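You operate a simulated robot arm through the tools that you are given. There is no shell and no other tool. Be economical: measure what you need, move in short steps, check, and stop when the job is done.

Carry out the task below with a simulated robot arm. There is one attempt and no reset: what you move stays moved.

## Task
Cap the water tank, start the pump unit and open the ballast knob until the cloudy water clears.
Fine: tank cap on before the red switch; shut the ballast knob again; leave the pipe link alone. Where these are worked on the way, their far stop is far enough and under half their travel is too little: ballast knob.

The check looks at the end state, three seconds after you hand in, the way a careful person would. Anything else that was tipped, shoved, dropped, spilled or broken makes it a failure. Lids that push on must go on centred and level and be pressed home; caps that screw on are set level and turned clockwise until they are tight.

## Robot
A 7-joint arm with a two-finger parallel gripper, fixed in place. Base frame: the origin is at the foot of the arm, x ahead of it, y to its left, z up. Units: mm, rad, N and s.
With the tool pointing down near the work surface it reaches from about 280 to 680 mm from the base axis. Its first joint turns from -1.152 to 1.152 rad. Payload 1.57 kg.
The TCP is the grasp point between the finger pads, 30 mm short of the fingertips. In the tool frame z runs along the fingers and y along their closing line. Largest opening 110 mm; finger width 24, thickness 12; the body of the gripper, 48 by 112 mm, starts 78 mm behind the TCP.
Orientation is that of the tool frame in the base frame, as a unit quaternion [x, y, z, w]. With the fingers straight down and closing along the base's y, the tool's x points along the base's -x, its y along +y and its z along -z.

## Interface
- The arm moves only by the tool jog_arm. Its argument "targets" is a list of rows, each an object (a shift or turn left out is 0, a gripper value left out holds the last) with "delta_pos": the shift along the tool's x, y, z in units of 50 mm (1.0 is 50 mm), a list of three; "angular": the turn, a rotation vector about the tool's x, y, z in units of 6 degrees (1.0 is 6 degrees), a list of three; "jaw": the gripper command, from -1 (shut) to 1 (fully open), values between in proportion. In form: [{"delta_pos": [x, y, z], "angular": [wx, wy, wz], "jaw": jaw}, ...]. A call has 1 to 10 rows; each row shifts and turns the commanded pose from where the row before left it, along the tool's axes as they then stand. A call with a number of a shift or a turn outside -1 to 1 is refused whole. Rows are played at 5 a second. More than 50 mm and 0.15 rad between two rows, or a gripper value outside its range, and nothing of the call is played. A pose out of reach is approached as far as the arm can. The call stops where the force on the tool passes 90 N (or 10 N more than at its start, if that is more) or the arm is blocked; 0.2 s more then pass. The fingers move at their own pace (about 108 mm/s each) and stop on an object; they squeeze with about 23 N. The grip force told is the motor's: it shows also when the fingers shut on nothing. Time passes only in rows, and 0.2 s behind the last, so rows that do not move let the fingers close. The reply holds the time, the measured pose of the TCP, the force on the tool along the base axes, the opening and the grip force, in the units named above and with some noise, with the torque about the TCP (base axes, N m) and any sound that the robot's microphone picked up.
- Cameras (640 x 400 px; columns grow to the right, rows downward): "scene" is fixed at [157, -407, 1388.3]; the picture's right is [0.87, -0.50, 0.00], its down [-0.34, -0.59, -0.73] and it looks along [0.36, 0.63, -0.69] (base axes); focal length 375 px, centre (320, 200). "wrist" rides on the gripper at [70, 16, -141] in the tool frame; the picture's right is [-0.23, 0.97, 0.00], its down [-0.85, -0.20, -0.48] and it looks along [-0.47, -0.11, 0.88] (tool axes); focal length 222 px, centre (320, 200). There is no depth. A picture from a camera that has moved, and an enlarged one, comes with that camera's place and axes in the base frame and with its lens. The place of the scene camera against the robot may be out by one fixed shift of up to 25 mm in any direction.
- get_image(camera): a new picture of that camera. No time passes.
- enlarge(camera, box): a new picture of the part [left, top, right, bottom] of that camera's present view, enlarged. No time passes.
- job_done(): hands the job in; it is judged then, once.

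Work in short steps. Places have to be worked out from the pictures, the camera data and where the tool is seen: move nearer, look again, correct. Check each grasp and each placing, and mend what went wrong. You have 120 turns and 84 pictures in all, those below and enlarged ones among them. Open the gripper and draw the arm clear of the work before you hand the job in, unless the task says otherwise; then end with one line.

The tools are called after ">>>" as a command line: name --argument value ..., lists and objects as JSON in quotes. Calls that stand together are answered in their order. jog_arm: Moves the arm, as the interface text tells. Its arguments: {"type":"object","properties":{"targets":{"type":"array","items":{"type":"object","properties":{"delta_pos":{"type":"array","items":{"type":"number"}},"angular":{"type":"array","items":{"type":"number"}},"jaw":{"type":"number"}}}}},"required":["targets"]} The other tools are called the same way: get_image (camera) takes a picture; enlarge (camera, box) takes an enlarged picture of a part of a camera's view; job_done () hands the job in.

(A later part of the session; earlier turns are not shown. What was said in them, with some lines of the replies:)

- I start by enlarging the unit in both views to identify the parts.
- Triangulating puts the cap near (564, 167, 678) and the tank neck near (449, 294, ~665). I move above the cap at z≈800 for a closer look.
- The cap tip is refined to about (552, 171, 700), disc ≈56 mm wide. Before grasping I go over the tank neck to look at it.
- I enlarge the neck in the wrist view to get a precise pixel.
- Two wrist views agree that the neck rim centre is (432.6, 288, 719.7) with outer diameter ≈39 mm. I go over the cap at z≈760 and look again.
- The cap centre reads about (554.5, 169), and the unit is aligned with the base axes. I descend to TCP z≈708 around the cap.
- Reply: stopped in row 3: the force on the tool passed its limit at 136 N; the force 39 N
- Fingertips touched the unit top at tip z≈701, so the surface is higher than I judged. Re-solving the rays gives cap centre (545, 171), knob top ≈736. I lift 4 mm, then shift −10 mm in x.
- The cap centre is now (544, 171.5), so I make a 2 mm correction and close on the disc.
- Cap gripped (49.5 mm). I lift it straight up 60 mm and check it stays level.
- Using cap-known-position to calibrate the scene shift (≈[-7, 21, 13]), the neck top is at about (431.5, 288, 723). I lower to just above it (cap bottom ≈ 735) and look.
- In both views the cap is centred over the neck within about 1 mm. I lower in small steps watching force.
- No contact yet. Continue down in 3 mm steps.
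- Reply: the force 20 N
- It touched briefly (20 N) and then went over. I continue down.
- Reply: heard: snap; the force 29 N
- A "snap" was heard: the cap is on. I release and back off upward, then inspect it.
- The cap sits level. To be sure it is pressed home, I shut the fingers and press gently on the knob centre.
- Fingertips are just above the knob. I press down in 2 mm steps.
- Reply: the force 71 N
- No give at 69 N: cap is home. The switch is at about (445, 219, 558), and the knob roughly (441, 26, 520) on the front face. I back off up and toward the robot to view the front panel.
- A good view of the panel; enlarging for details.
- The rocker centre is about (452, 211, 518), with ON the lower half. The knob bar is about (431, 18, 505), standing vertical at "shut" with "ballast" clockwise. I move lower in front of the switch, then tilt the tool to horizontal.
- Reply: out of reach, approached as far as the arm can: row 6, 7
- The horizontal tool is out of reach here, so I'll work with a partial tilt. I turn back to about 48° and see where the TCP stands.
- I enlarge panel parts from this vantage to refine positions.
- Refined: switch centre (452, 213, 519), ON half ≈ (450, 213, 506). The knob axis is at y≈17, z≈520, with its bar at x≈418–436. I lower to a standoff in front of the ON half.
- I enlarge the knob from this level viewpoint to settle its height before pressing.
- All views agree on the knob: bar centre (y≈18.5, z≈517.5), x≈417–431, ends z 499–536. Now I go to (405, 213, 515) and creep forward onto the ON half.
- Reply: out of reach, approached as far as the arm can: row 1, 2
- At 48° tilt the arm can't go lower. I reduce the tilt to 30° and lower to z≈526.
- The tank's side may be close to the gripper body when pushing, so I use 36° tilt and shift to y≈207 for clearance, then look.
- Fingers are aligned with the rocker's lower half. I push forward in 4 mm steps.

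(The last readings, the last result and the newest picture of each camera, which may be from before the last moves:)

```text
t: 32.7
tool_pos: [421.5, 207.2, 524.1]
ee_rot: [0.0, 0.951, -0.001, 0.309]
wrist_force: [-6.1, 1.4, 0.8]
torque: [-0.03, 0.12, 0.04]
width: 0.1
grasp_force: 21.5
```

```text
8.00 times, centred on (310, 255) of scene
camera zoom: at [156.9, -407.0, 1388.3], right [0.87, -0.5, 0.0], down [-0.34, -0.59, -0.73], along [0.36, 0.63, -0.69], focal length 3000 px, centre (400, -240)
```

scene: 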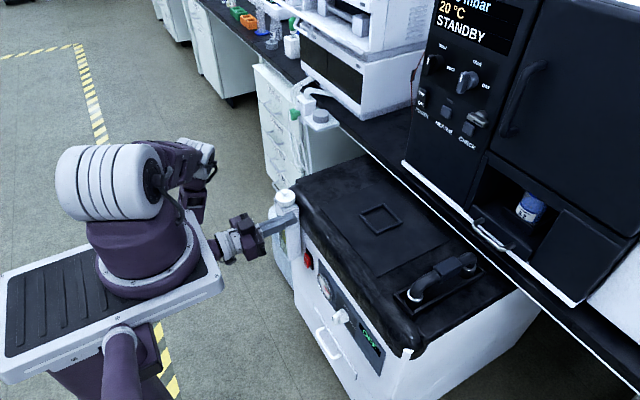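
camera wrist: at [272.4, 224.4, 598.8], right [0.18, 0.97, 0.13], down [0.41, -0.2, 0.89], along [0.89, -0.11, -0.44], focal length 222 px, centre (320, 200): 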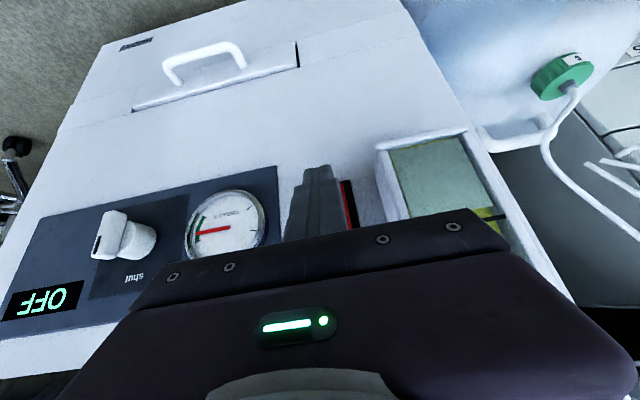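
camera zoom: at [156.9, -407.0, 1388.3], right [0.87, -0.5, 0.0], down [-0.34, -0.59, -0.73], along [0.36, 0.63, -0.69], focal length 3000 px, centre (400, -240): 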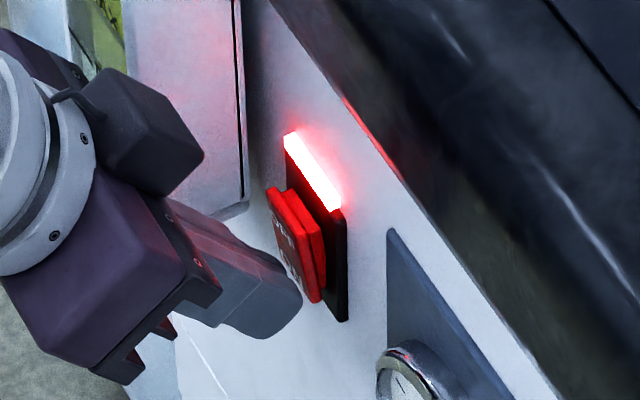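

The rocker tipped and lit up. I back off 30 mm and check that it stays on.

>>> jog_arm --targets '[{"delta_pos": [0.3, 0, -0.2]}, {"delta_pos": [0.3, 0, -0.2]}, {}]'

>>> enlarge --camera "scene" --box '[270, 230, 430, 330]'

>>> get_image --camera "wrist"

```text
t: 33.5
tool_pos: [385.0, 207.4, 523.7]
ee_rot: [0.0, 0.951, -0.001, 0.31]
wrist_force: [0.3, -0.7, 0.6]
torque: [0.01, 0.0, 0.02]
width: 0.0
grasp_force: 21.0
```

```text
4.00 times, centred on (350, 280) of scene
camera zoom: at [157.0, -407.0, 1388.3], right [0.87, -0.5, 0.0], down [-0.34, -0.59, -0.73], along [0.36, 0.63, -0.69], focal length 1500 px, centre (200, -120)
```

zoom: 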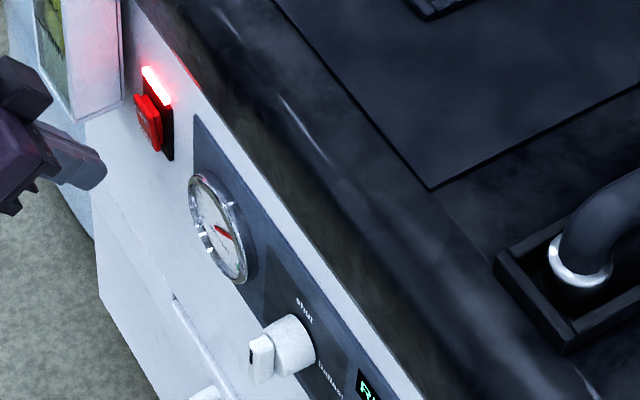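

```text
39 pictures are left
camera wrist: at [247.2, 224.4, 597.8], right [0.18, 0.97, 0.13], down [0.41, -0.2, 0.89], along [0.89, -0.11, -0.44], focal length 222 px, centre (320, 200)
```

wrist: 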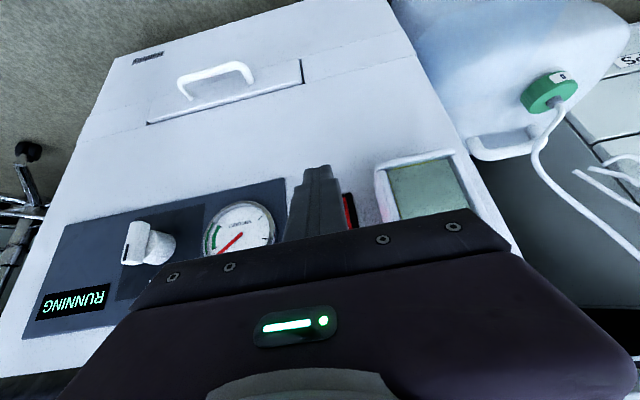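

The display shows RUNNING. Now I move sideways in front of the knob (standoff x≈365), tilt to 24° and open to ~40 mm.

>>> jog_arm --targets '[{"delta_pos": [0.05, -0.945, -0.1]}, {"delta_pos": [0.05, -0.945, -0.1]}, {"delta_pos": [0.05, -0.945, -0.1]}, {"delta_pos": [0.05, -0.945, -0.1]}, {"angular": [0, 1, 0], "jaw": -0.27}, {"angular": [0, 1, 0]}, {}]'

>>> get_image --camera "wrist"

>>> enlarge --camera "scene" --box '[260, 260, 420, 360]'

```text
t: 35.1
tool_pos: [386.3, 26.0, 545.2]
ee_rot: [0.001, 0.978, -0.001, 0.207]
wrist_force: [0.4, 0.8, -0.9]
torque: [0.01, 0.0, -0.01]
width: 40.2
grasp_force: 0.2
out of reach, approached as far as the arm can: row 3
```

```text
38 pictures are left
camera wrist: at [266.2, 43.1, 646.6], right [0.21, 0.97, 0.09], down [0.59, -0.2, 0.78], along [0.78, -0.11, -0.61], focal length 222 px, centre (320, 200)
```

wrist: 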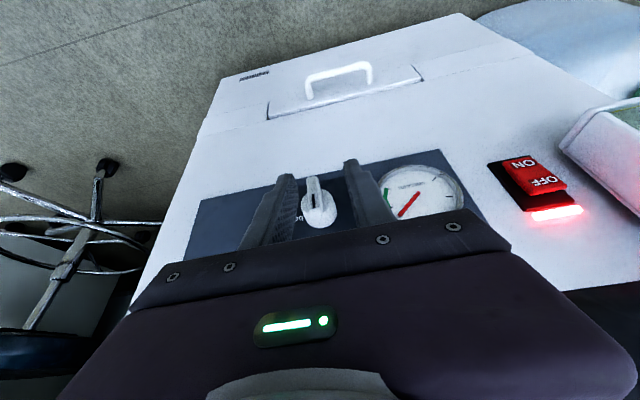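

```text
4.00 times, centred on (340, 310) of scene
camera zoom: at [157.0, -407.0, 1388.3], right [0.87, -0.5, 0.0], down [-0.34, -0.59, -0.73], along [0.36, 0.63, -0.69], focal length 1500 px, centre (240, -240)
```

zoom: 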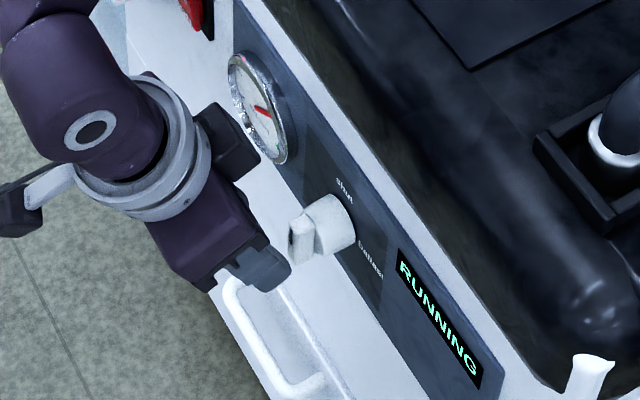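

The bar front reads (417, 17, 516.5), confirming the estimate. I align to y=18, z=531, then advance so that the fingers straddle the bar.

>>> jog_arm --targets '[{"delta_pos": [0.114, -0.16, 0.256]}, {}]'

>>> jog_arm --targets '[{"delta_pos": [-0.12, 0, 0.055]}, {"delta_pos": [-0.12, 0, 0.055]}, {"delta_pos": [-0.09, 0, 0.04]}, {}]'

>>> enlarge --camera "wrist" --box '[240, 120, 400, 220]'

>>> enlarge --camera "scene" --box '[290, 280, 370, 330]'

```text
t: 35.7
tool_pos: [385.4, 17.3, 531.1]
ee_rot: [-0.001, 0.978, 0.0, 0.209]
wrist_force: [1.2, 0.5, 0.1]
torque: [0.02, 0.02, -0.02]
width: 40.2
grasp_force: 0.0
```

```text
t: 36.7
tool_pos: [403.9, 18.4, 531.1]
ee_rot: [0.0, 0.978, -0.002, 0.208]
wrist_force: [0.1, 0.5, 0.8]
torque: [-0.02, 0.03, -0.02]
width: 40.1
grasp_force: 0.1
```

```text
4.00 times, centred on (320, 170) of wrist
camera zoom: at [283.9, 35.4, 632.1], right [0.21, 0.97, 0.09], down [0.59, -0.2, 0.78], along [0.78, -0.11, -0.61], focal length 888 px, centre (320, 320)
```

zoom: 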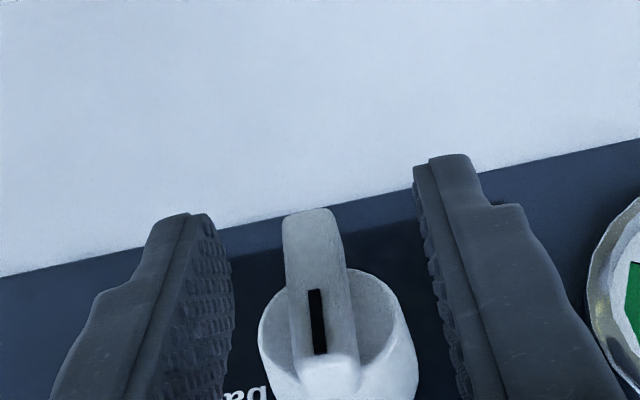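

```text
8.00 times, centred on (330, 305) of scene
camera zoom: at [157.0, -407.0, 1388.3], right [0.87, -0.5, 0.0], down [-0.34, -0.59, -0.73], along [0.36, 0.63, -0.69], focal length 3000 px, centre (240, -640)
```

zoom: 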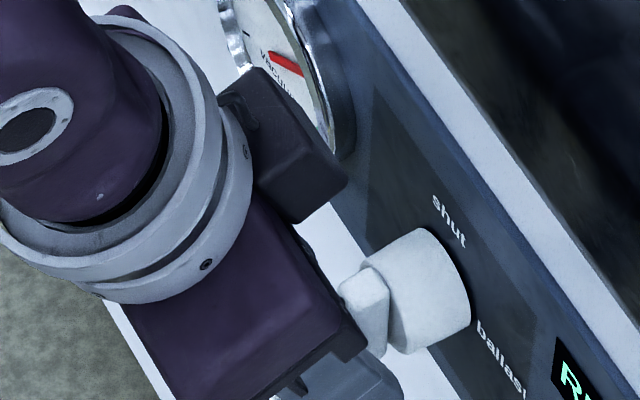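

Fingers straddle the bar. I close on it.

>>> jog_arm --targets '[{"delta_pos": [0, -0.02, 0], "jaw": -0.6}, {"jaw": -0.75}, {"jaw": -1}, {}, {}]'

>>> enlarge --camera "wrist" --box '[240, 120, 400, 220]'

```text
t: 37.9
tool_pos: [402.6, 15.9, 531.0]
ee_rot: [0.001, 0.978, -0.001, 0.208]
wrist_force: [2.7, -25.1, -1.4]
torque: [0.01, 0.07, -0.27]
width: 11.9
grasp_force: 29.4
```

```text
4.00 times, centred on (320, 170) of wrist
camera zoom: at [283.9, 33.1, 632.2], right [0.21, 0.97, 0.09], down [0.59, -0.2, 0.79], along [0.78, -0.11, -0.61], focal length 888 px, centre (320, 320)
```

zoom: 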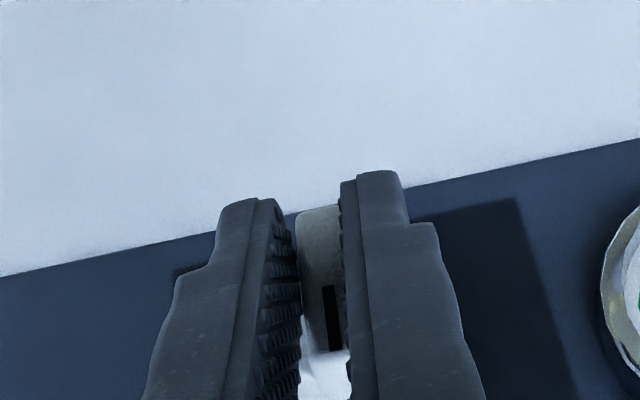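

Gripped (12 mm) but with a −25 N side force; I relieve by shifting y −2 mm.

>>> jog_arm --targets '[{"delta_pos": [0, -0.04, 0]}, {}]'

```text
t: 38.5
tool_pos: [402.6, 14.5, 530.5]
ee_rot: [0.0, 0.978, -0.001, 0.207]
wrist_force: [-1.1, -18.1, 15.0]
torque: [-0.27, 0.37, -0.28]
width: 11.6
grasp_force: 29.1
```

Now I rotate about the knob axis (base X, clockwise), starting with 18° and the matching arc shift.

>>> jog_arm --targets '[{"delta_pos": [0, -0.027, 0], "angular": [-0.9135, 0, 0.4067]}, {"delta_pos": [0, -0.027, 0], "angular": [-0.9135, 0, 0.4067]}, {"delta_pos": [0, -0.027, 0], "angular": [-0.9135, 0, 0.4067]}, {}]'

>>> get_image --camera "wrist"

```text
t: 39.5
tool_pos: [403.8, 9.5, 529.2]
ee_rot: [0.034, 0.966, 0.152, 0.204]
wrist_force: [1.1, -17.6, -12.6]
torque: [-0.34, 0.05, -0.4]
width: 12.0
grasp_force: 29.4
```

```text
33 pictures are left
camera wrist: at [283.9, -4.0, 631.7], right [0.21, 0.9, 0.39], down [0.59, -0.43, 0.68], along [0.78, 0.08, -0.62], focal length 222 px, centre (320, 200)
```

wrist: 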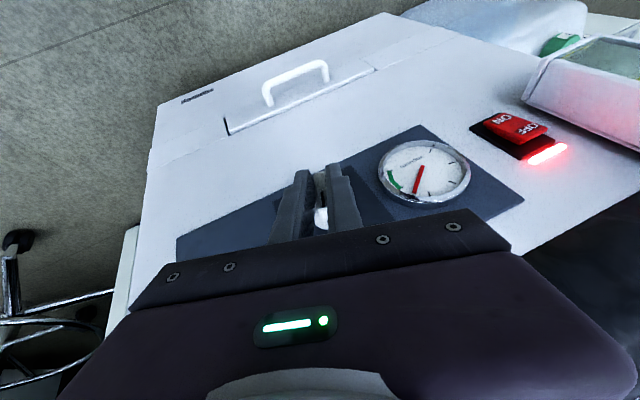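

It turns with modest force. Continue 24° more.

>>> jog_arm --targets '[{"delta_pos": [0, -0.027, 0], "angular": [-0.9135, 0, 0.4067]}, {"delta_pos": [0, -0.027, 0], "angular": [-0.9135, 0, 0.4067]}, {"delta_pos": [0, -0.027, 0], "angular": [-0.9135, 0, 0.4067]}, {"delta_pos": [0, -0.027, 0], "angular": [-0.9135, 0, 0.4067]}, {}]'

>>> enlarge --camera "wrist" --box '[220, 100, 460, 250]'

```text
t: 40.7
tool_pos: [402.9, 4.4, 527.5]
ee_rot: [0.077, 0.914, 0.348, 0.194]
wrist_force: [-1.1, -18.1, -31.0]
torque: [-0.54, -0.01, -0.77]
width: 12.1
grasp_force: 29.2
```

```text
2.67 times, centred on (340, 175) of wrist
camera zoom: at [283.9, -49.0, 613.8], right [0.21, 0.66, 0.72], down [0.59, -0.67, 0.45], along [0.78, 0.32, -0.53], focal length 592 px, centre (267, 267)
```

zoom: 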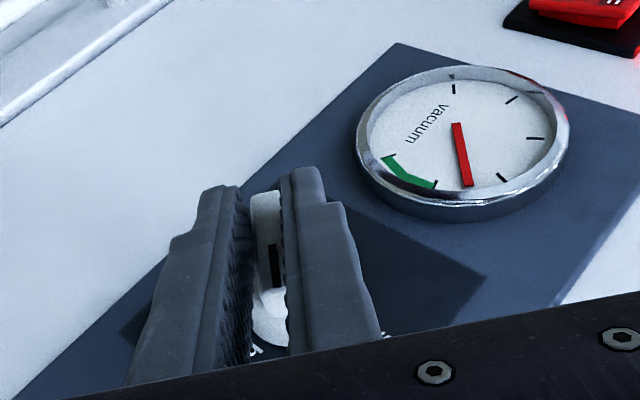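

The side force along tool −y shows I'm a little behind the arc, so I add a 2 mm correction while continuing.

>>> jog_arm --targets '[{"delta_pos": [0, -0.04, 0]}, {"delta_pos": [0, -0.035, 0], "angular": [-0.9135, 0, 0.4067]}, {"delta_pos": [0, -0.035, 0], "angular": [-0.9135, 0, 0.4067]}, {}]'

```text
t: 41.7
tool_pos: [436.2, -36.3, 559.9]
ee_rot: [0.096, 0.871, 0.443, 0.188]
wrist_force: [-10.0, -9.8, 2.9]
torque: [-0.41, 0.45, 0.08]
width: 0.0
grasp_force: 21.7
out of reach, approached as far as the arm can: row 2, 3
```

Out of reach: the arm jumped and slipped off the bar. I look right away.

>>> get_image --camera "wrist"

>>> get_image --camera "scene"

>>> enlarge --camera "scene" --box '[260, 240, 420, 360]'

```text
31 pictures are left
camera wrist: at [316.1, -106.7, 632.8], right [0.21, 0.5, 0.84], down [0.58, -0.75, 0.3], along [0.79, 0.43, -0.45], focal length 222 px, centre (320, 200)
```

wrist: 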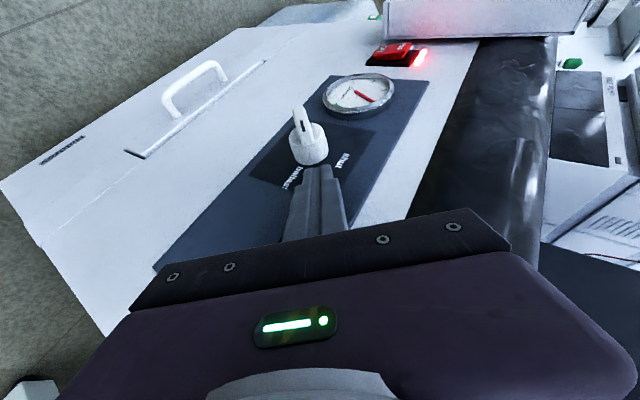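

```text
30 pictures are left
```

scene: 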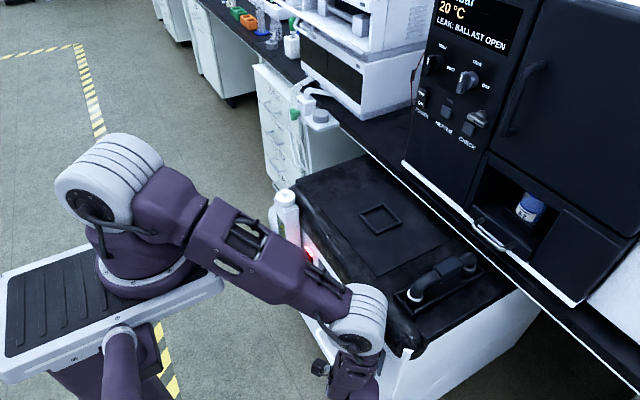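

```text
3.33 times, centred on (340, 300) of scene
camera zoom: at [156.8, -407.2, 1388.2], right [0.87, -0.5, 0.0], down [-0.34, -0.59, -0.73], along [0.36, 0.63, -0.69], focal length 1250 px, centre (253, -133)
```

zoom: 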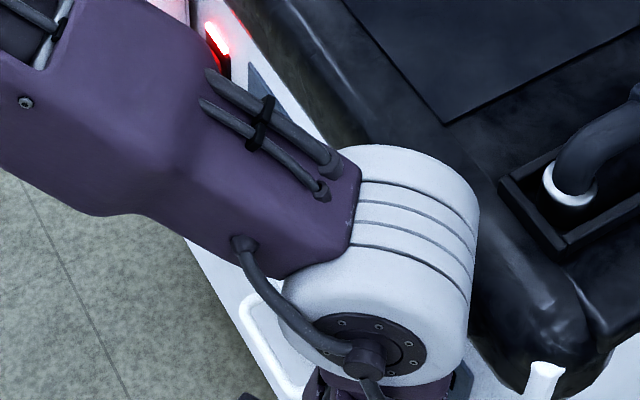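

The display reads "LEAK: BALLAST OPEN", so the knob moved. I check its angle closely.

>>> enlarge --camera "wrist" --box '[240, 90, 400, 190]'

>>> enlarge --camera "scene" --box '[400, 0, 560, 100]'

```text
4.00 times, centred on (320, 140) of wrist
camera zoom: at [316.1, -106.7, 632.8], right [0.21, 0.5, 0.84], down [0.58, -0.75, 0.3], along [0.79, 0.43, -0.45], focal length 888 px, centre (320, 440)
```

zoom: 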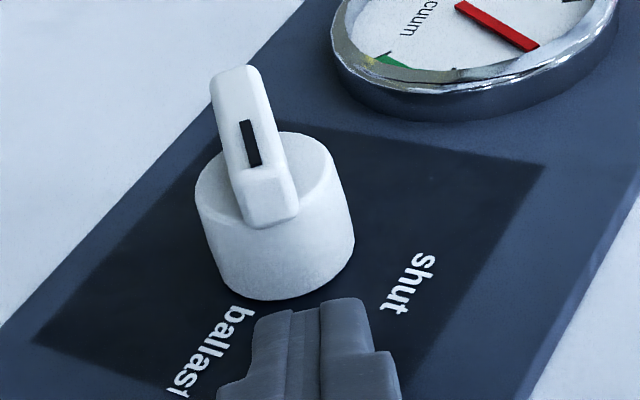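

```text
4.00 times, centred on (480, 50) of scene
camera zoom: at [156.8, -407.2, 1388.2], right [0.87, -0.5, 0.0], down [-0.34, -0.59, -0.73], along [0.36, 0.63, -0.69], focal length 1500 px, centre (-320, 800)
```

zoom: 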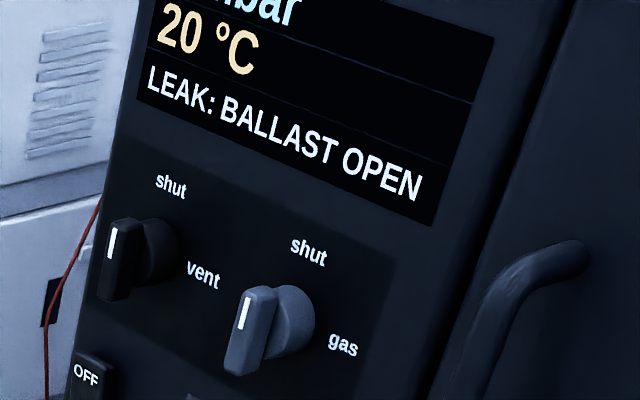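

The bar stands at roughly 45–50° between "shut" and "ballast"; I want it further. I retreat, then turn the tool back upright to press the mark end down from above.

>>> jog_arm --targets '[{"delta_pos": [0, 0, -0.8]}, {"delta_pos": [0.548, 0, -0.244]}, {"angular": [0.9135, 0, -0.4067]}, {"angular": [0.9135, 0, -0.4067]}, {"angular": [0.9135, 0, -0.4067]}, {}]'

>>> jog_arm --targets '[{"angular": [0.9135, 0, -0.4067]}, {"angular": [0.9135, 0, -0.4067]}, {"angular": [0.9135, 0, -0.4067]}, {"angular": [0.9135, 0, -0.4067]}, {"angular": [0.9135, 0, -0.4067]}, {"angular": [0.9135, 0, -0.4067]}, {}]'

>>> get_image --camera "wrist"

```text
t: 43.1
tool_pos: [388.9, -63.6, 580.4]
ee_rot: [0.064, 0.931, 0.302, 0.197]
wrist_force: [0.3, -0.7, 0.0]
torque: [0.02, 0.0, 0.0]
width: 0.0
grasp_force: 21.4
```

```text
t: 44.7
tool_pos: [388.1, -65.4, 580.9]
ee_rot: [0.001, 0.978, -0.001, 0.207]
wrist_force: [-0.2, 0.6, -0.1]
torque: [-0.01, 0.03, 0.0]
width: 0.0
grasp_force: 21.1
```

```text
26 pictures are left
camera wrist: at [268.4, -46.5, 681.9], right [0.21, 0.97, 0.09], down [0.59, -0.2, 0.78], along [0.78, -0.11, -0.61], focal length 222 px, centre (320, 200)
```

wrist: 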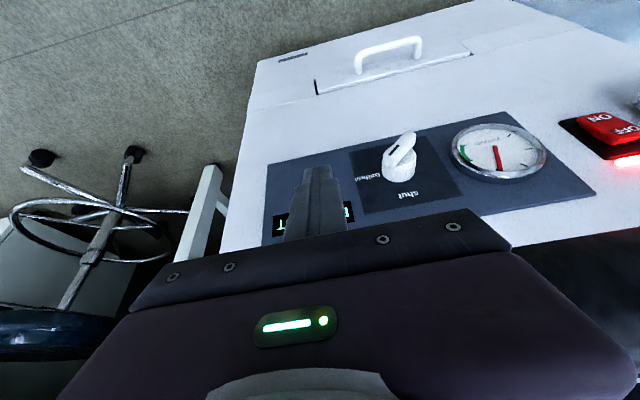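

Upright again. I go above the bar's mark end (y≈−4) and then press down in steps.

>>> jog_arm --targets '[{"delta_pos": [-0.11, 0.61, 0.145]}, {"delta_pos": [-0.11, 0.61, 0.145]}, {}]'

>>> enlarge --camera "wrist" --box '[240, 100, 400, 200]'

```text
t: 45.5
tool_pos: [404.1, -2.9, 572.0]
ee_rot: [0.0, 0.978, -0.001, 0.208]
wrist_force: [0.3, 0.3, -0.3]
torque: [0.02, 0.0, -0.03]
width: 0.0
grasp_force: 21.6
```

```text
4.00 times, centred on (320, 150) of wrist
camera zoom: at [284.5, 14.8, 673.2], right [0.21, 0.97, 0.09], down [0.59, -0.2, 0.78], along [0.78, -0.11, -0.61], focal length 888 px, centre (320, 400)
```

zoom: 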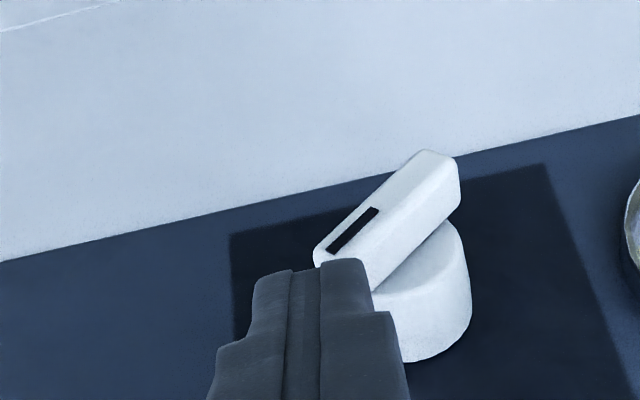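

The tip is above the mark end. I press down 15 mm in small rows.

>>> jog_arm --targets '[{"delta_pos": [0.041, 0, 0.091]}, {"delta_pos": [0.041, 0, 0.091]}, {"delta_pos": [0.041, 0, 0.091]}, {}]'

>>> jog_arm --targets '[{"delta_pos": [0.025, 0, 0.055]}, {"delta_pos": [0.025, 0, 0.055]}, {}]'

>>> enlarge --camera "wrist" --box '[240, 100, 400, 200]'

```text
t: 46.5
tool_pos: [403.1, -5.8, 557.5]
ee_rot: [0.001, 0.978, -0.003, 0.209]
wrist_force: [-6.7, -22.8, 23.0]
torque: [-0.46, -0.13, -0.26]
width: 0.1
grasp_force: 20.7
```

```text
t: 47.3
tool_pos: [404.2, -2.8, 550.2]
ee_rot: [-0.001, 0.978, 0.0, 0.207]
wrist_force: [0.6, 0.4, -0.3]
torque: [-0.01, -0.01, 0.02]
width: 0.0
grasp_force: 21.4
```

```text
4.00 times, centred on (320, 150) of wrist
camera zoom: at [284.2, 14.6, 652.1], right [0.21, 0.97, 0.09], down [0.59, -0.2, 0.78], along [0.78, -0.11, -0.61], focal length 888 px, centre (320, 400)
```

zoom: 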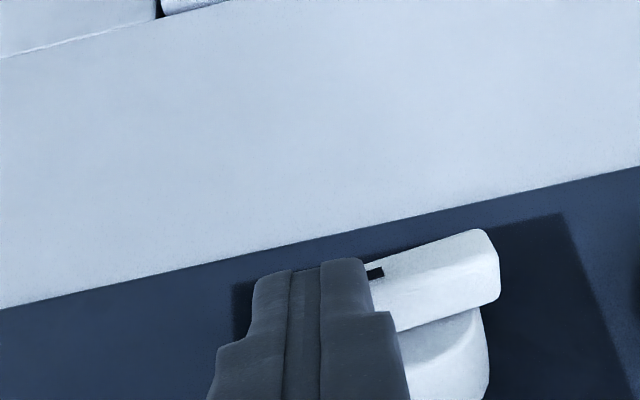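

The bar is almost horizontal at "ballast". I press 2.5 mm more to reach its stop, then look at the tank's window.

>>> jog_arm --targets '[{"delta_pos": [0.02, 0, 0.046]}, {}]'

>>> enlarge --camera "scene" --box '[260, 180, 340, 260]'

```text
t: 47.9
tool_pos: [404.0, -3.2, 548.5]
ee_rot: [0.0, 0.978, -0.001, 0.208]
wrist_force: [-0.1, -0.3, -0.4]
torque: [-0.04, -0.01, -0.02]
width: 0.0
grasp_force: 21.6
```

```text
5.00 times, centred on (300, 220) of scene
camera zoom: at [157.0, -407.0, 1388.3], right [0.87, -0.5, 0.0], down [-0.34, -0.59, -0.73], along [0.36, 0.63, -0.69], focal length 1875 px, centre (420, 100)
```

zoom: 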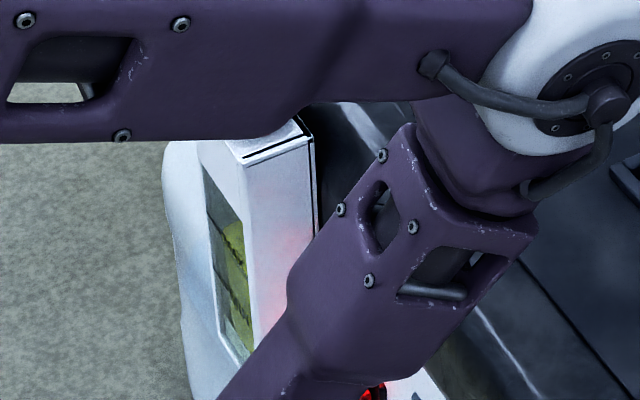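

I back off to a viewpoint that shows both the knob and the tank window, while time passes.

>>> jog_arm --targets '[{"delta_pos": [0.1, 0, -0.6]}, {"delta_pos": [0.06, 0.6, -0.6]}, {"delta_pos": [0.06, 0.7, -0.6]}, {"delta_pos": [0.06, 0.7, -0.6]}, {}, {}, {}]'

>>> get_image --camera "wrist"

```text
t: 49.5
tool_pos: [342.7, 98.3, 651.7]
ee_rot: [0.0, 0.978, -0.001, 0.208]
wrist_force: [0.0, 0.2, 0.3]
torque: [-0.02, -0.01, -0.01]
width: 0.0
grasp_force: 21.2
```

```text
22 pictures are left
camera wrist: at [222.1, 115.3, 753.3], right [0.21, 0.97, 0.09], down [0.59, -0.2, 0.78], along [0.78, -0.11, -0.61], focal length 222 px, centre (320, 200)
```

wrist: 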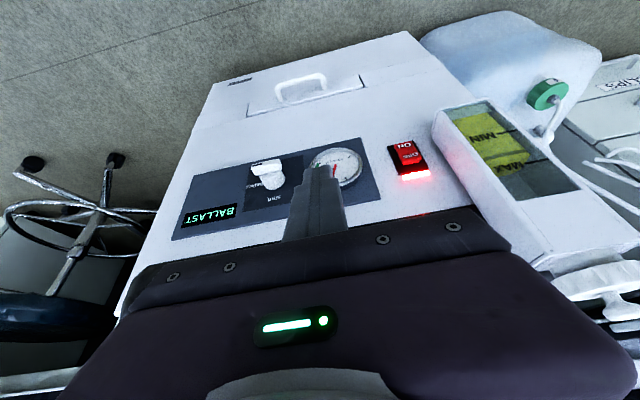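

Display shows BALLAST. I look closely at the water and knob, wait about 4 s, and compare.

>>> enlarge --camera "wrist" --box '[420, 90, 580, 210]'

>>> jog_arm --targets '[{}, {}, {}, {}, {}, {}, {}, {}, {}, {}]'

>>> jog_arm --targets '[{}, {}, {}, {}, {}, {}, {}, {}, {}, {}]'

>>> enlarge --camera "wrist" --box '[420, 90, 580, 210]'

```text
3.33 times, centred on (500, 150) of wrist
camera zoom: at [222.1, 115.3, 753.3], right [0.21, 0.97, 0.09], down [0.59, -0.2, 0.78], along [0.78, -0.11, -0.61], focal length 740 px, centre (-280, 367)
```

zoom: 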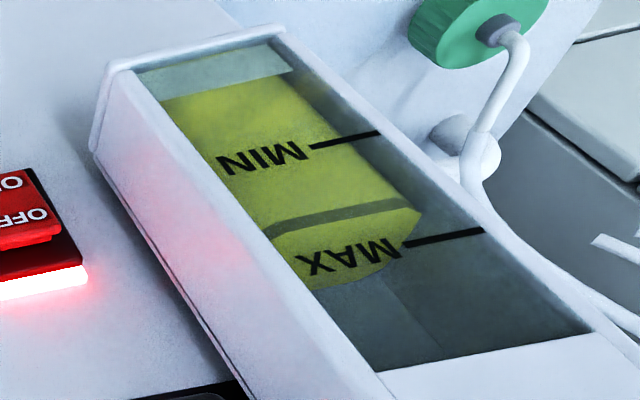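

```text
t: 51.7
tool_pos: [341.6, 98.1, 652.7]
ee_rot: [0.0, 0.978, -0.001, 0.208]
wrist_force: [-0.3, -0.2, -0.4]
torque: [0.01, -0.01, 0.0]
width: 0.0
grasp_force: 21.3
```

```text
t: 53.9
tool_pos: [342.5, 98.5, 650.7]
ee_rot: [0.0, 0.978, 0.0, 0.208]
wrist_force: [-0.5, -0.2, -1.3]
torque: [0.05, -0.01, -0.01]
width: 0.1
grasp_force: 21.0
```

```text
3.33 times, centred on (500, 150) of wrist
camera zoom: at [222.1, 115.3, 753.2], right [0.21, 0.97, 0.09], down [0.59, -0.2, 0.78], along [0.78, -0.11, -0.61], focal length 740 px, centre (-280, 367)
```

zoom: 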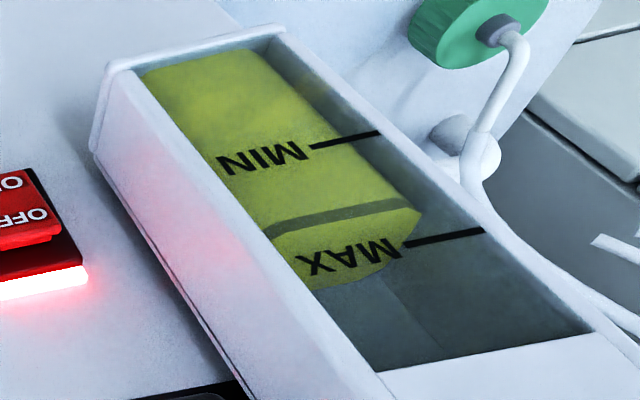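

The cloudy bottom layer is shrinking and nearly gone. I wait a few more seconds and look again.

>>> jog_arm --targets '[{}, {}, {}, {}, {}, {}, {}, {}, {}, {}]'

>>> jog_arm --targets '[{}, {}, {}, {}, {}, {}, {}, {}, {}, {}]'

>>> enlarge --camera "wrist" --box '[420, 90, 580, 210]'

>>> enlarge --camera "wrist" --box '[170, 120, 410, 270]'

```text
t: 56.1
tool_pos: [343.4, 97.8, 651.3]
ee_rot: [0.0, 0.978, -0.002, 0.208]
wrist_force: [1.2, 0.3, -0.4]
torque: [0.02, -0.01, 0.02]
width: 0.0
grasp_force: 20.9
```

```text
t: 58.3
tool_pos: [342.2, 97.8, 651.4]
ee_rot: [0.0, 0.978, -0.001, 0.208]
wrist_force: [-0.3, 0.9, 0.1]
torque: [-0.03, 0.04, 0.0]
width: 0.0
grasp_force: 21.2
```

```text
3.33 times, centred on (500, 150) of wrist
camera zoom: at [222.1, 115.3, 753.2], right [0.21, 0.97, 0.09], down [0.59, -0.2, 0.78], along [0.78, -0.11, -0.61], focal length 740 px, centre (-280, 367)
```

zoom: 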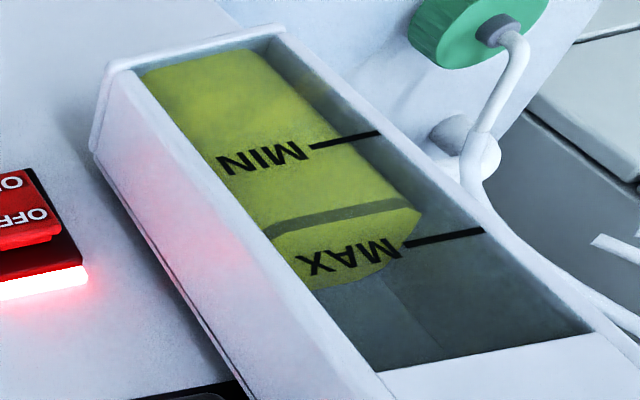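

```text
2.67 times, centred on (290, 195) of wrist
camera zoom: at [222.1, 115.3, 753.2], right [0.21, 0.97, 0.09], down [0.59, -0.2, 0.78], along [0.78, -0.11, -0.61], focal length 592 px, centre (400, 213)
```

zoom: 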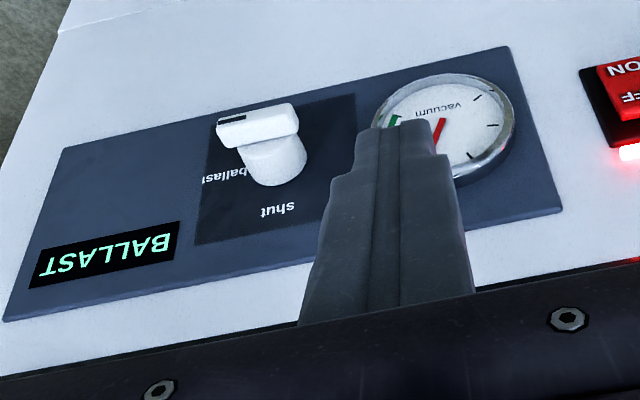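

The cloudy layer is gone and stays gone. To shut the ballast again, I go above the bar's tail end (y≈36) and press it down (counter-clockwise).

>>> jog_arm --targets '[{"delta_pos": [-0.16, -0.413, 0.65]}, {"delta_pos": [-0.16, -0.413, 0.65]}, {"delta_pos": [-0.16, -0.413, 0.65]}, {}]'

>>> enlarge --camera "wrist" --box '[240, 100, 400, 200]'

```text
t: 59.3
tool_pos: [403.2, 35.7, 572.4]
ee_rot: [-0.001, 0.978, 0.0, 0.208]
wrist_force: [-0.4, -0.2, 0.3]
torque: [0.03, 0.01, -0.01]
width: 0.1
grasp_force: 21.4
```

```text
4.00 times, centred on (320, 150) of wrist
camera zoom: at [283.6, 53.1, 674.3], right [0.21, 0.97, 0.09], down [0.59, -0.2, 0.78], along [0.78, -0.11, -0.61], focal length 888 px, centre (320, 400)
```

zoom: 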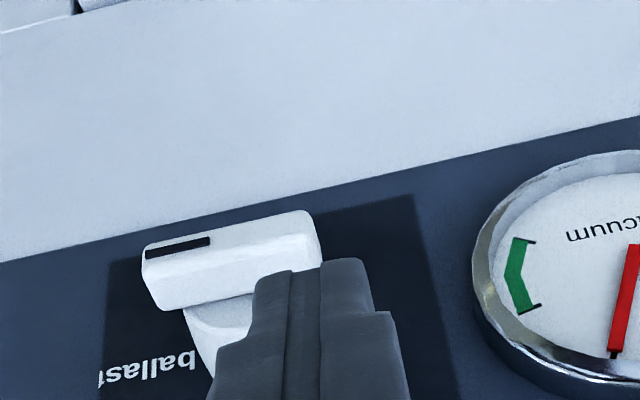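

The tip overlaps the tail end. I shift 3 mm inward and press down to z≈547.

>>> jog_arm --targets '[{"delta_pos": [0, -0.06, 0]}, {"delta_pos": [0.041, 0, 0.091]}, {"delta_pos": [0.041, 0, 0.091]}, {"delta_pos": [0.041, 0, 0.091]}, {"delta_pos": [0.041, 0, 0.091]}, {"delta_pos": [0.041, 0, 0.091]}, {}]'

>>> jog_arm --targets '[{"delta_pos": [0.033, 0, 0.073]}, {"delta_pos": [0.033, 0, 0.073]}, {}]'

>>> enlarge --camera "wrist" --box '[240, 100, 400, 200]'

```text
t: 60.9
tool_pos: [404.3, 32.2, 548.5]
ee_rot: [0.0, 0.978, -0.001, 0.208]
wrist_force: [-0.2, -1.0, -0.5]
torque: [0.01, 0.02, 0.01]
width: 0.0
grasp_force: 21.4
```

```text
t: 61.7
tool_pos: [403.6, 34.2, 540.1]
ee_rot: [0.0, 0.978, 0.001, 0.207]
wrist_force: [-0.4, 14.5, -2.2]
torque: [0.41, 0.02, 0.2]
width: 0.2
grasp_force: 21.3
```

```text
4.00 times, centred on (320, 150) of wrist
camera zoom: at [283.7, 50.6, 641.2], right [0.21, 0.97, 0.09], down [0.59, -0.2, 0.78], along [0.78, -0.11, -0.61], focal length 888 px, centre (320, 400)
```

zoom: 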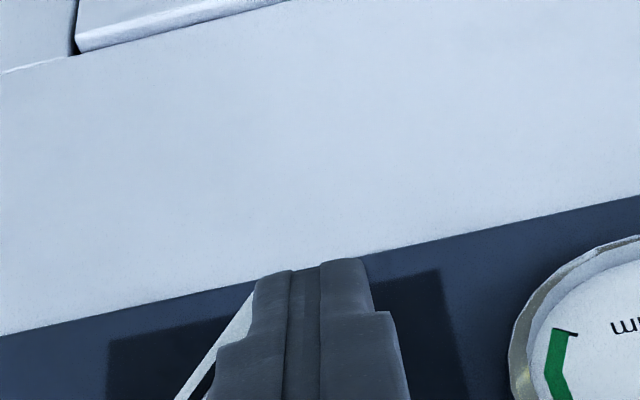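

The bar is turning back. I continue down about 8 mm.

>>> jog_arm --targets '[{"delta_pos": [0.033, 0, 0.073]}, {"delta_pos": [0.033, 0, 0.073]}, {}]'

>>> enlarge --camera "wrist" --box '[220, 120, 420, 245]'

```text
t: 62.5
tool_pos: [403.3, 31.1, 533.4]
ee_rot: [0.0, 0.978, -0.001, 0.208]
wrist_force: [-0.1, -0.2, 0.1]
torque: [0.01, -0.02, 0.0]
width: 0.0
grasp_force: 20.9
```

```text
3.20 times, centred on (320, 182) of wrist
camera zoom: at [283.6, 49.4, 633.6], right [0.21, 0.97, 0.09], down [0.59, -0.2, 0.78], along [0.78, -0.11, -0.61], focal length 711 px, centre (320, 256)
```

zoom: 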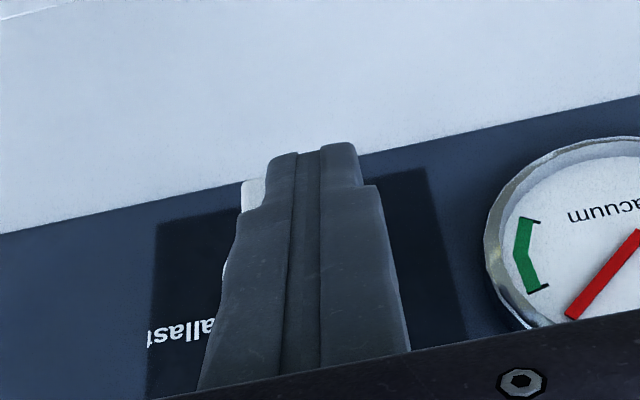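

No force left; I retreat straight back and up to check the knob.

>>> jog_arm --targets '[{"delta_pos": [0.1, 0, -0.5]}, {"delta_pos": [0.06, 0.4, -0.7]}, {"delta_pos": [0.06, 0.5, -0.7]}, {"delta_pos": [0.06, 0.5, -0.7]}, {}]'

>>> enlarge --camera "wrist" --box '[170, 120, 410, 270]'

```text
t: 63.7
tool_pos: [338.3, 104.0, 647.2]
ee_rot: [-0.001, 0.978, 0.0, 0.208]
wrist_force: [-0.3, 0.2, -0.3]
torque: [0.0, 0.01, 0.03]
width: 0.0
grasp_force: 22.0
```

```text
2.67 times, centred on (290, 195) of wrist
camera zoom: at [217.9, 120.7, 748.2], right [0.21, 0.97, 0.09], down [0.59, -0.2, 0.78], along [0.78, -0.11, -0.61], focal length 592 px, centre (400, 213)
```

zoom: 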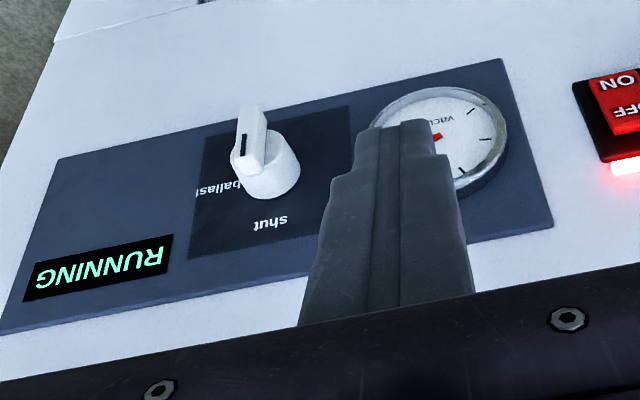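

The display is back to RUNNING and the bar is nearly vertical but maybe a few degrees short. I'll nudge the mark end toward +y to its stop from the −y side.

>>> jog_arm --targets '[{"delta_pos": [0.077, -0.63, 0.442]}, {"delta_pos": [0.077, -0.63, 0.442]}, {"delta_pos": [0.077, -0.63, 0.442]}, {"delta_pos": [0.077, -0.63, 0.442]}, {"delta_pos": [-0.75, 0, 0.486]}, {}]'

>>> enlarge --camera "wrist" --box '[240, 100, 440, 225]'

```text
t: 65.1
tool_pos: [404.0, -23.8, 553.0]
ee_rot: [0.0, 0.978, -0.001, 0.208]
wrist_force: [0.0, -1.0, 0.7]
torque: [-0.01, 0.01, 0.0]
width: 0.0
grasp_force: 20.9
```

```text
3.20 times, centred on (340, 162) of wrist
camera zoom: at [283.2, -6.5, 653.1], right [0.21, 0.97, 0.09], down [0.59, -0.2, 0.78], along [0.78, -0.11, -0.61], focal length 711 px, centre (256, 320)
```

zoom: 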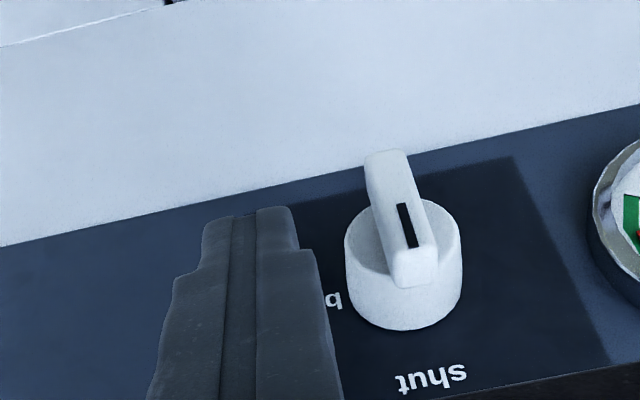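

The bar is within ~2° of vertical. I give a gentle nudge to the stop, watching force.

>>> jog_arm --targets '[{"delta_pos": [0, 0.2, 0]}, {"delta_pos": [0, 0.15, 0]}, {}]'

>>> jog_arm --targets '[{"delta_pos": [0, 0.05, 0]}, {}]'

```text
t: 65.9
tool_pos: [403.2, -6.5, 551.3]
ee_rot: [0.0, 0.978, 0.0, 0.208]
wrist_force: [-0.4, -0.1, 0.9]
torque: [0.02, 0.01, 0.0]
width: 0.1
grasp_force: 21.1
```

```text
t: 66.5
tool_pos: [405.0, -3.9, 551.8]
ee_rot: [0.0, 0.978, 0.0, 0.209]
wrist_force: [-0.6, 0.2, -0.2]
torque: [0.03, 0.02, -0.02]
width: 0.2
grasp_force: 21.3
```

>>> jog_arm --targets '[{"delta_pos": [0, 0.04, 0]}, {}]'

>>> jog_arm --targets '[{"delta_pos": [0, 0.03, 0]}, {}]'

```text
t: 67.1
tool_pos: [403.6, -1.1, 552.2]
ee_rot: [0.0, 0.978, 0.0, 0.208]
wrist_force: [0.2, 0.5, -0.2]
torque: [0.0, -0.03, 0.03]
width: 0.1
grasp_force: 21.4
```

```text
t: 67.7
tool_pos: [404.2, -0.9, 551.3]
ee_rot: [0.001, 0.978, -0.002, 0.208]
wrist_force: [-1.2, -10.0, 4.5]
torque: [-0.17, -0.05, -0.21]
width: 0.0
grasp_force: 21.3
```

Contact at −10 N. One more 1.5 mm tells whether it is at the stop.

>>> jog_arm --targets '[{"delta_pos": [0, 0.03, 0]}, {}]'

>>> enlarge --camera "wrist" --box '[240, 100, 440, 225]'

```text
t: 68.3
tool_pos: [403.8, -1.2, 552.2]
ee_rot: [0.001, 0.978, -0.003, 0.208]
wrist_force: [-2.6, -25.7, 10.8]
torque: [-0.42, -0.14, -0.41]
width: 0.0
grasp_force: 21.1
```

```text
3.20 times, centred on (340, 162) of wrist
camera zoom: at [283.6, 17.1, 652.9], right [0.21, 0.97, 0.09], down [0.59, -0.2, 0.79], along [0.78, -0.11, -0.61], focal length 711 px, centre (256, 320)
```

zoom: 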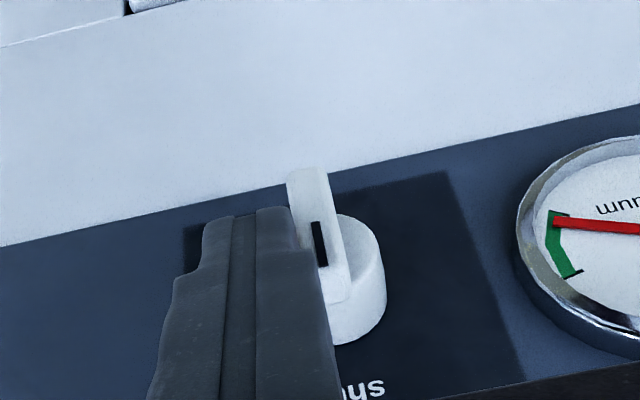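

It is firmly at its stop, and the gauge is in the green. I move off −y, retreat back and up, open the gripper and check the whole scene.

>>> jog_arm --targets '[{"delta_pos": [0, -0.3, 0]}, {"delta_pos": [0.7, 0, -0.4]}, {"delta_pos": [0.3, 0, -0.9]}, {"delta_pos": [0, 0, -0.9], "jaw": 0.3}, {"delta_pos": [0, 0.3, -0.9]}, {}, {}]'

>>> get_image --camera "wrist"

>>> get_image --camera "scene"

```text
t: 69.9
tool_pos: [295.3, 0.7, 672.6]
ee_rot: [0.0, 0.978, 0.0, 0.208]
wrist_force: [0.0, -0.1, 0.4]
torque: [0.0, 0.01, 0.01]
width: 71.2
grasp_force: 0.1
```

```text
11 pictures are left
camera wrist: at [175.7, 18.2, 774.0], right [0.21, 0.97, 0.09], down [0.59, -0.2, 0.78], along [0.78, -0.11, -0.61], focal length 222 px, centre (320, 200)
```

wrist: 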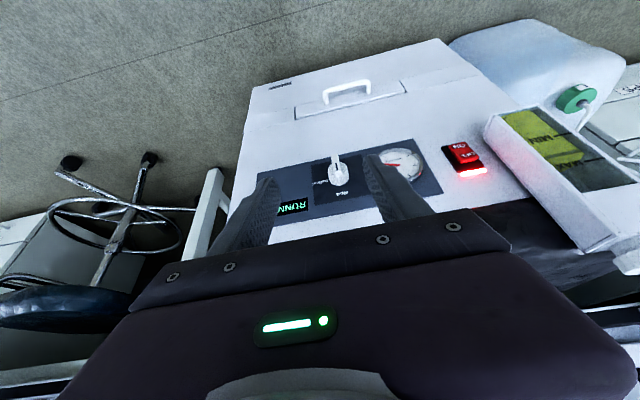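

```text
10 pictures are left
```

scene: 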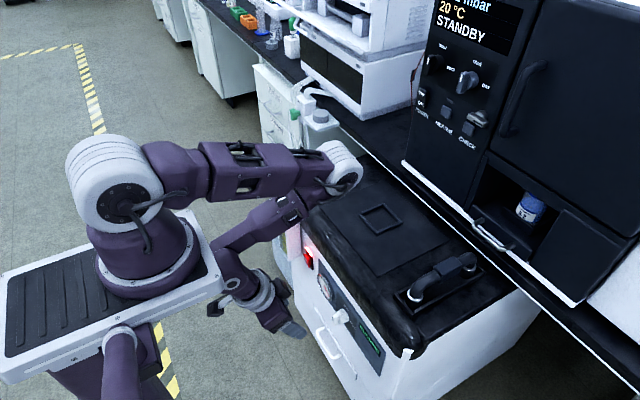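

All seems fine; I raise the arm higher so that it is well clear, then check the cap and tank a last time.

>>> jog_arm --targets '[{"delta_pos": [-0.35, 0.3, -0.8]}, {"delta_pos": [-0.35, 0.3, -0.8]}, {"delta_pos": [-0.35, 0.3, -0.8]}, {"delta_pos": [-0.35, 0.3, -0.8]}, {}]'

>>> get_image --camera "scene"

>>> get_image --camera "wrist"

>>> enlarge --camera "wrist" --box '[400, 90, 640, 240]'

```text
t: 71.1
tool_pos: [354.1, 81.5, 787.7]
ee_rot: [0.0, 0.978, -0.002, 0.206]
wrist_force: [-0.4, -0.2, 0.8]
torque: [0.0, -0.04, 0.01]
width: 71.4
grasp_force: 0.0
out of reach, approached as far as the arm can: row 1, 2, 3, 4
```

```text
9 pictures are left
```

scene: 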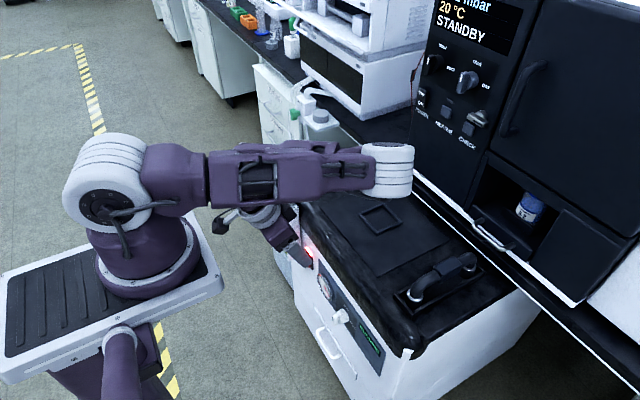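

```text
8 pictures are left
camera wrist: at [234.0, 98.3, 888.6], right [0.21, 0.97, 0.09], down [0.59, -0.2, 0.78], along [0.78, -0.11, -0.61], focal length 222 px, centre (320, 200)
```

wrist: 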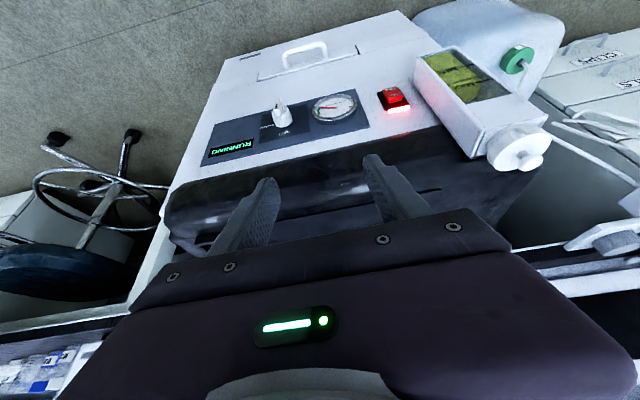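

```text
2.67 times, centred on (520, 165) of wrist
camera zoom: at [234.0, 98.3, 888.6], right [0.21, 0.97, 0.09], down [0.59, -0.2, 0.78], along [0.78, -0.11, -0.61], focal length 592 px, centre (-213, 293)
```

zoom: 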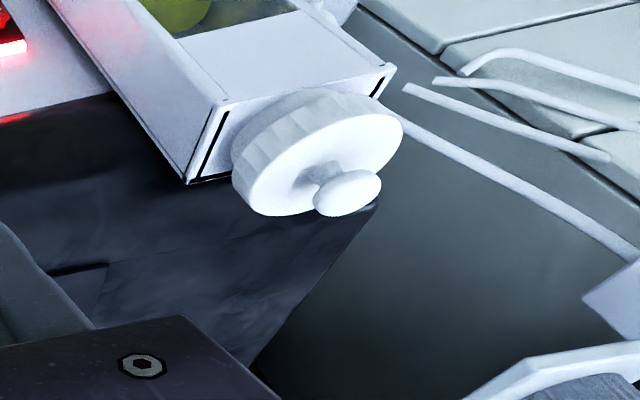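

The cap is seated level, the pump shows RUNNING, the knob is at shut, the water is clear and the pipe link is untouched. The gripper is open and clear of the work, so I hand in.

>>> job_done

```text
The job is handed in.
```

The job is handed in: the tank cap snapped on before the red switch, the pump is running, the ballast knob was opened until the cloudy layer was gone and then shut again, and the pipe link was left alone.
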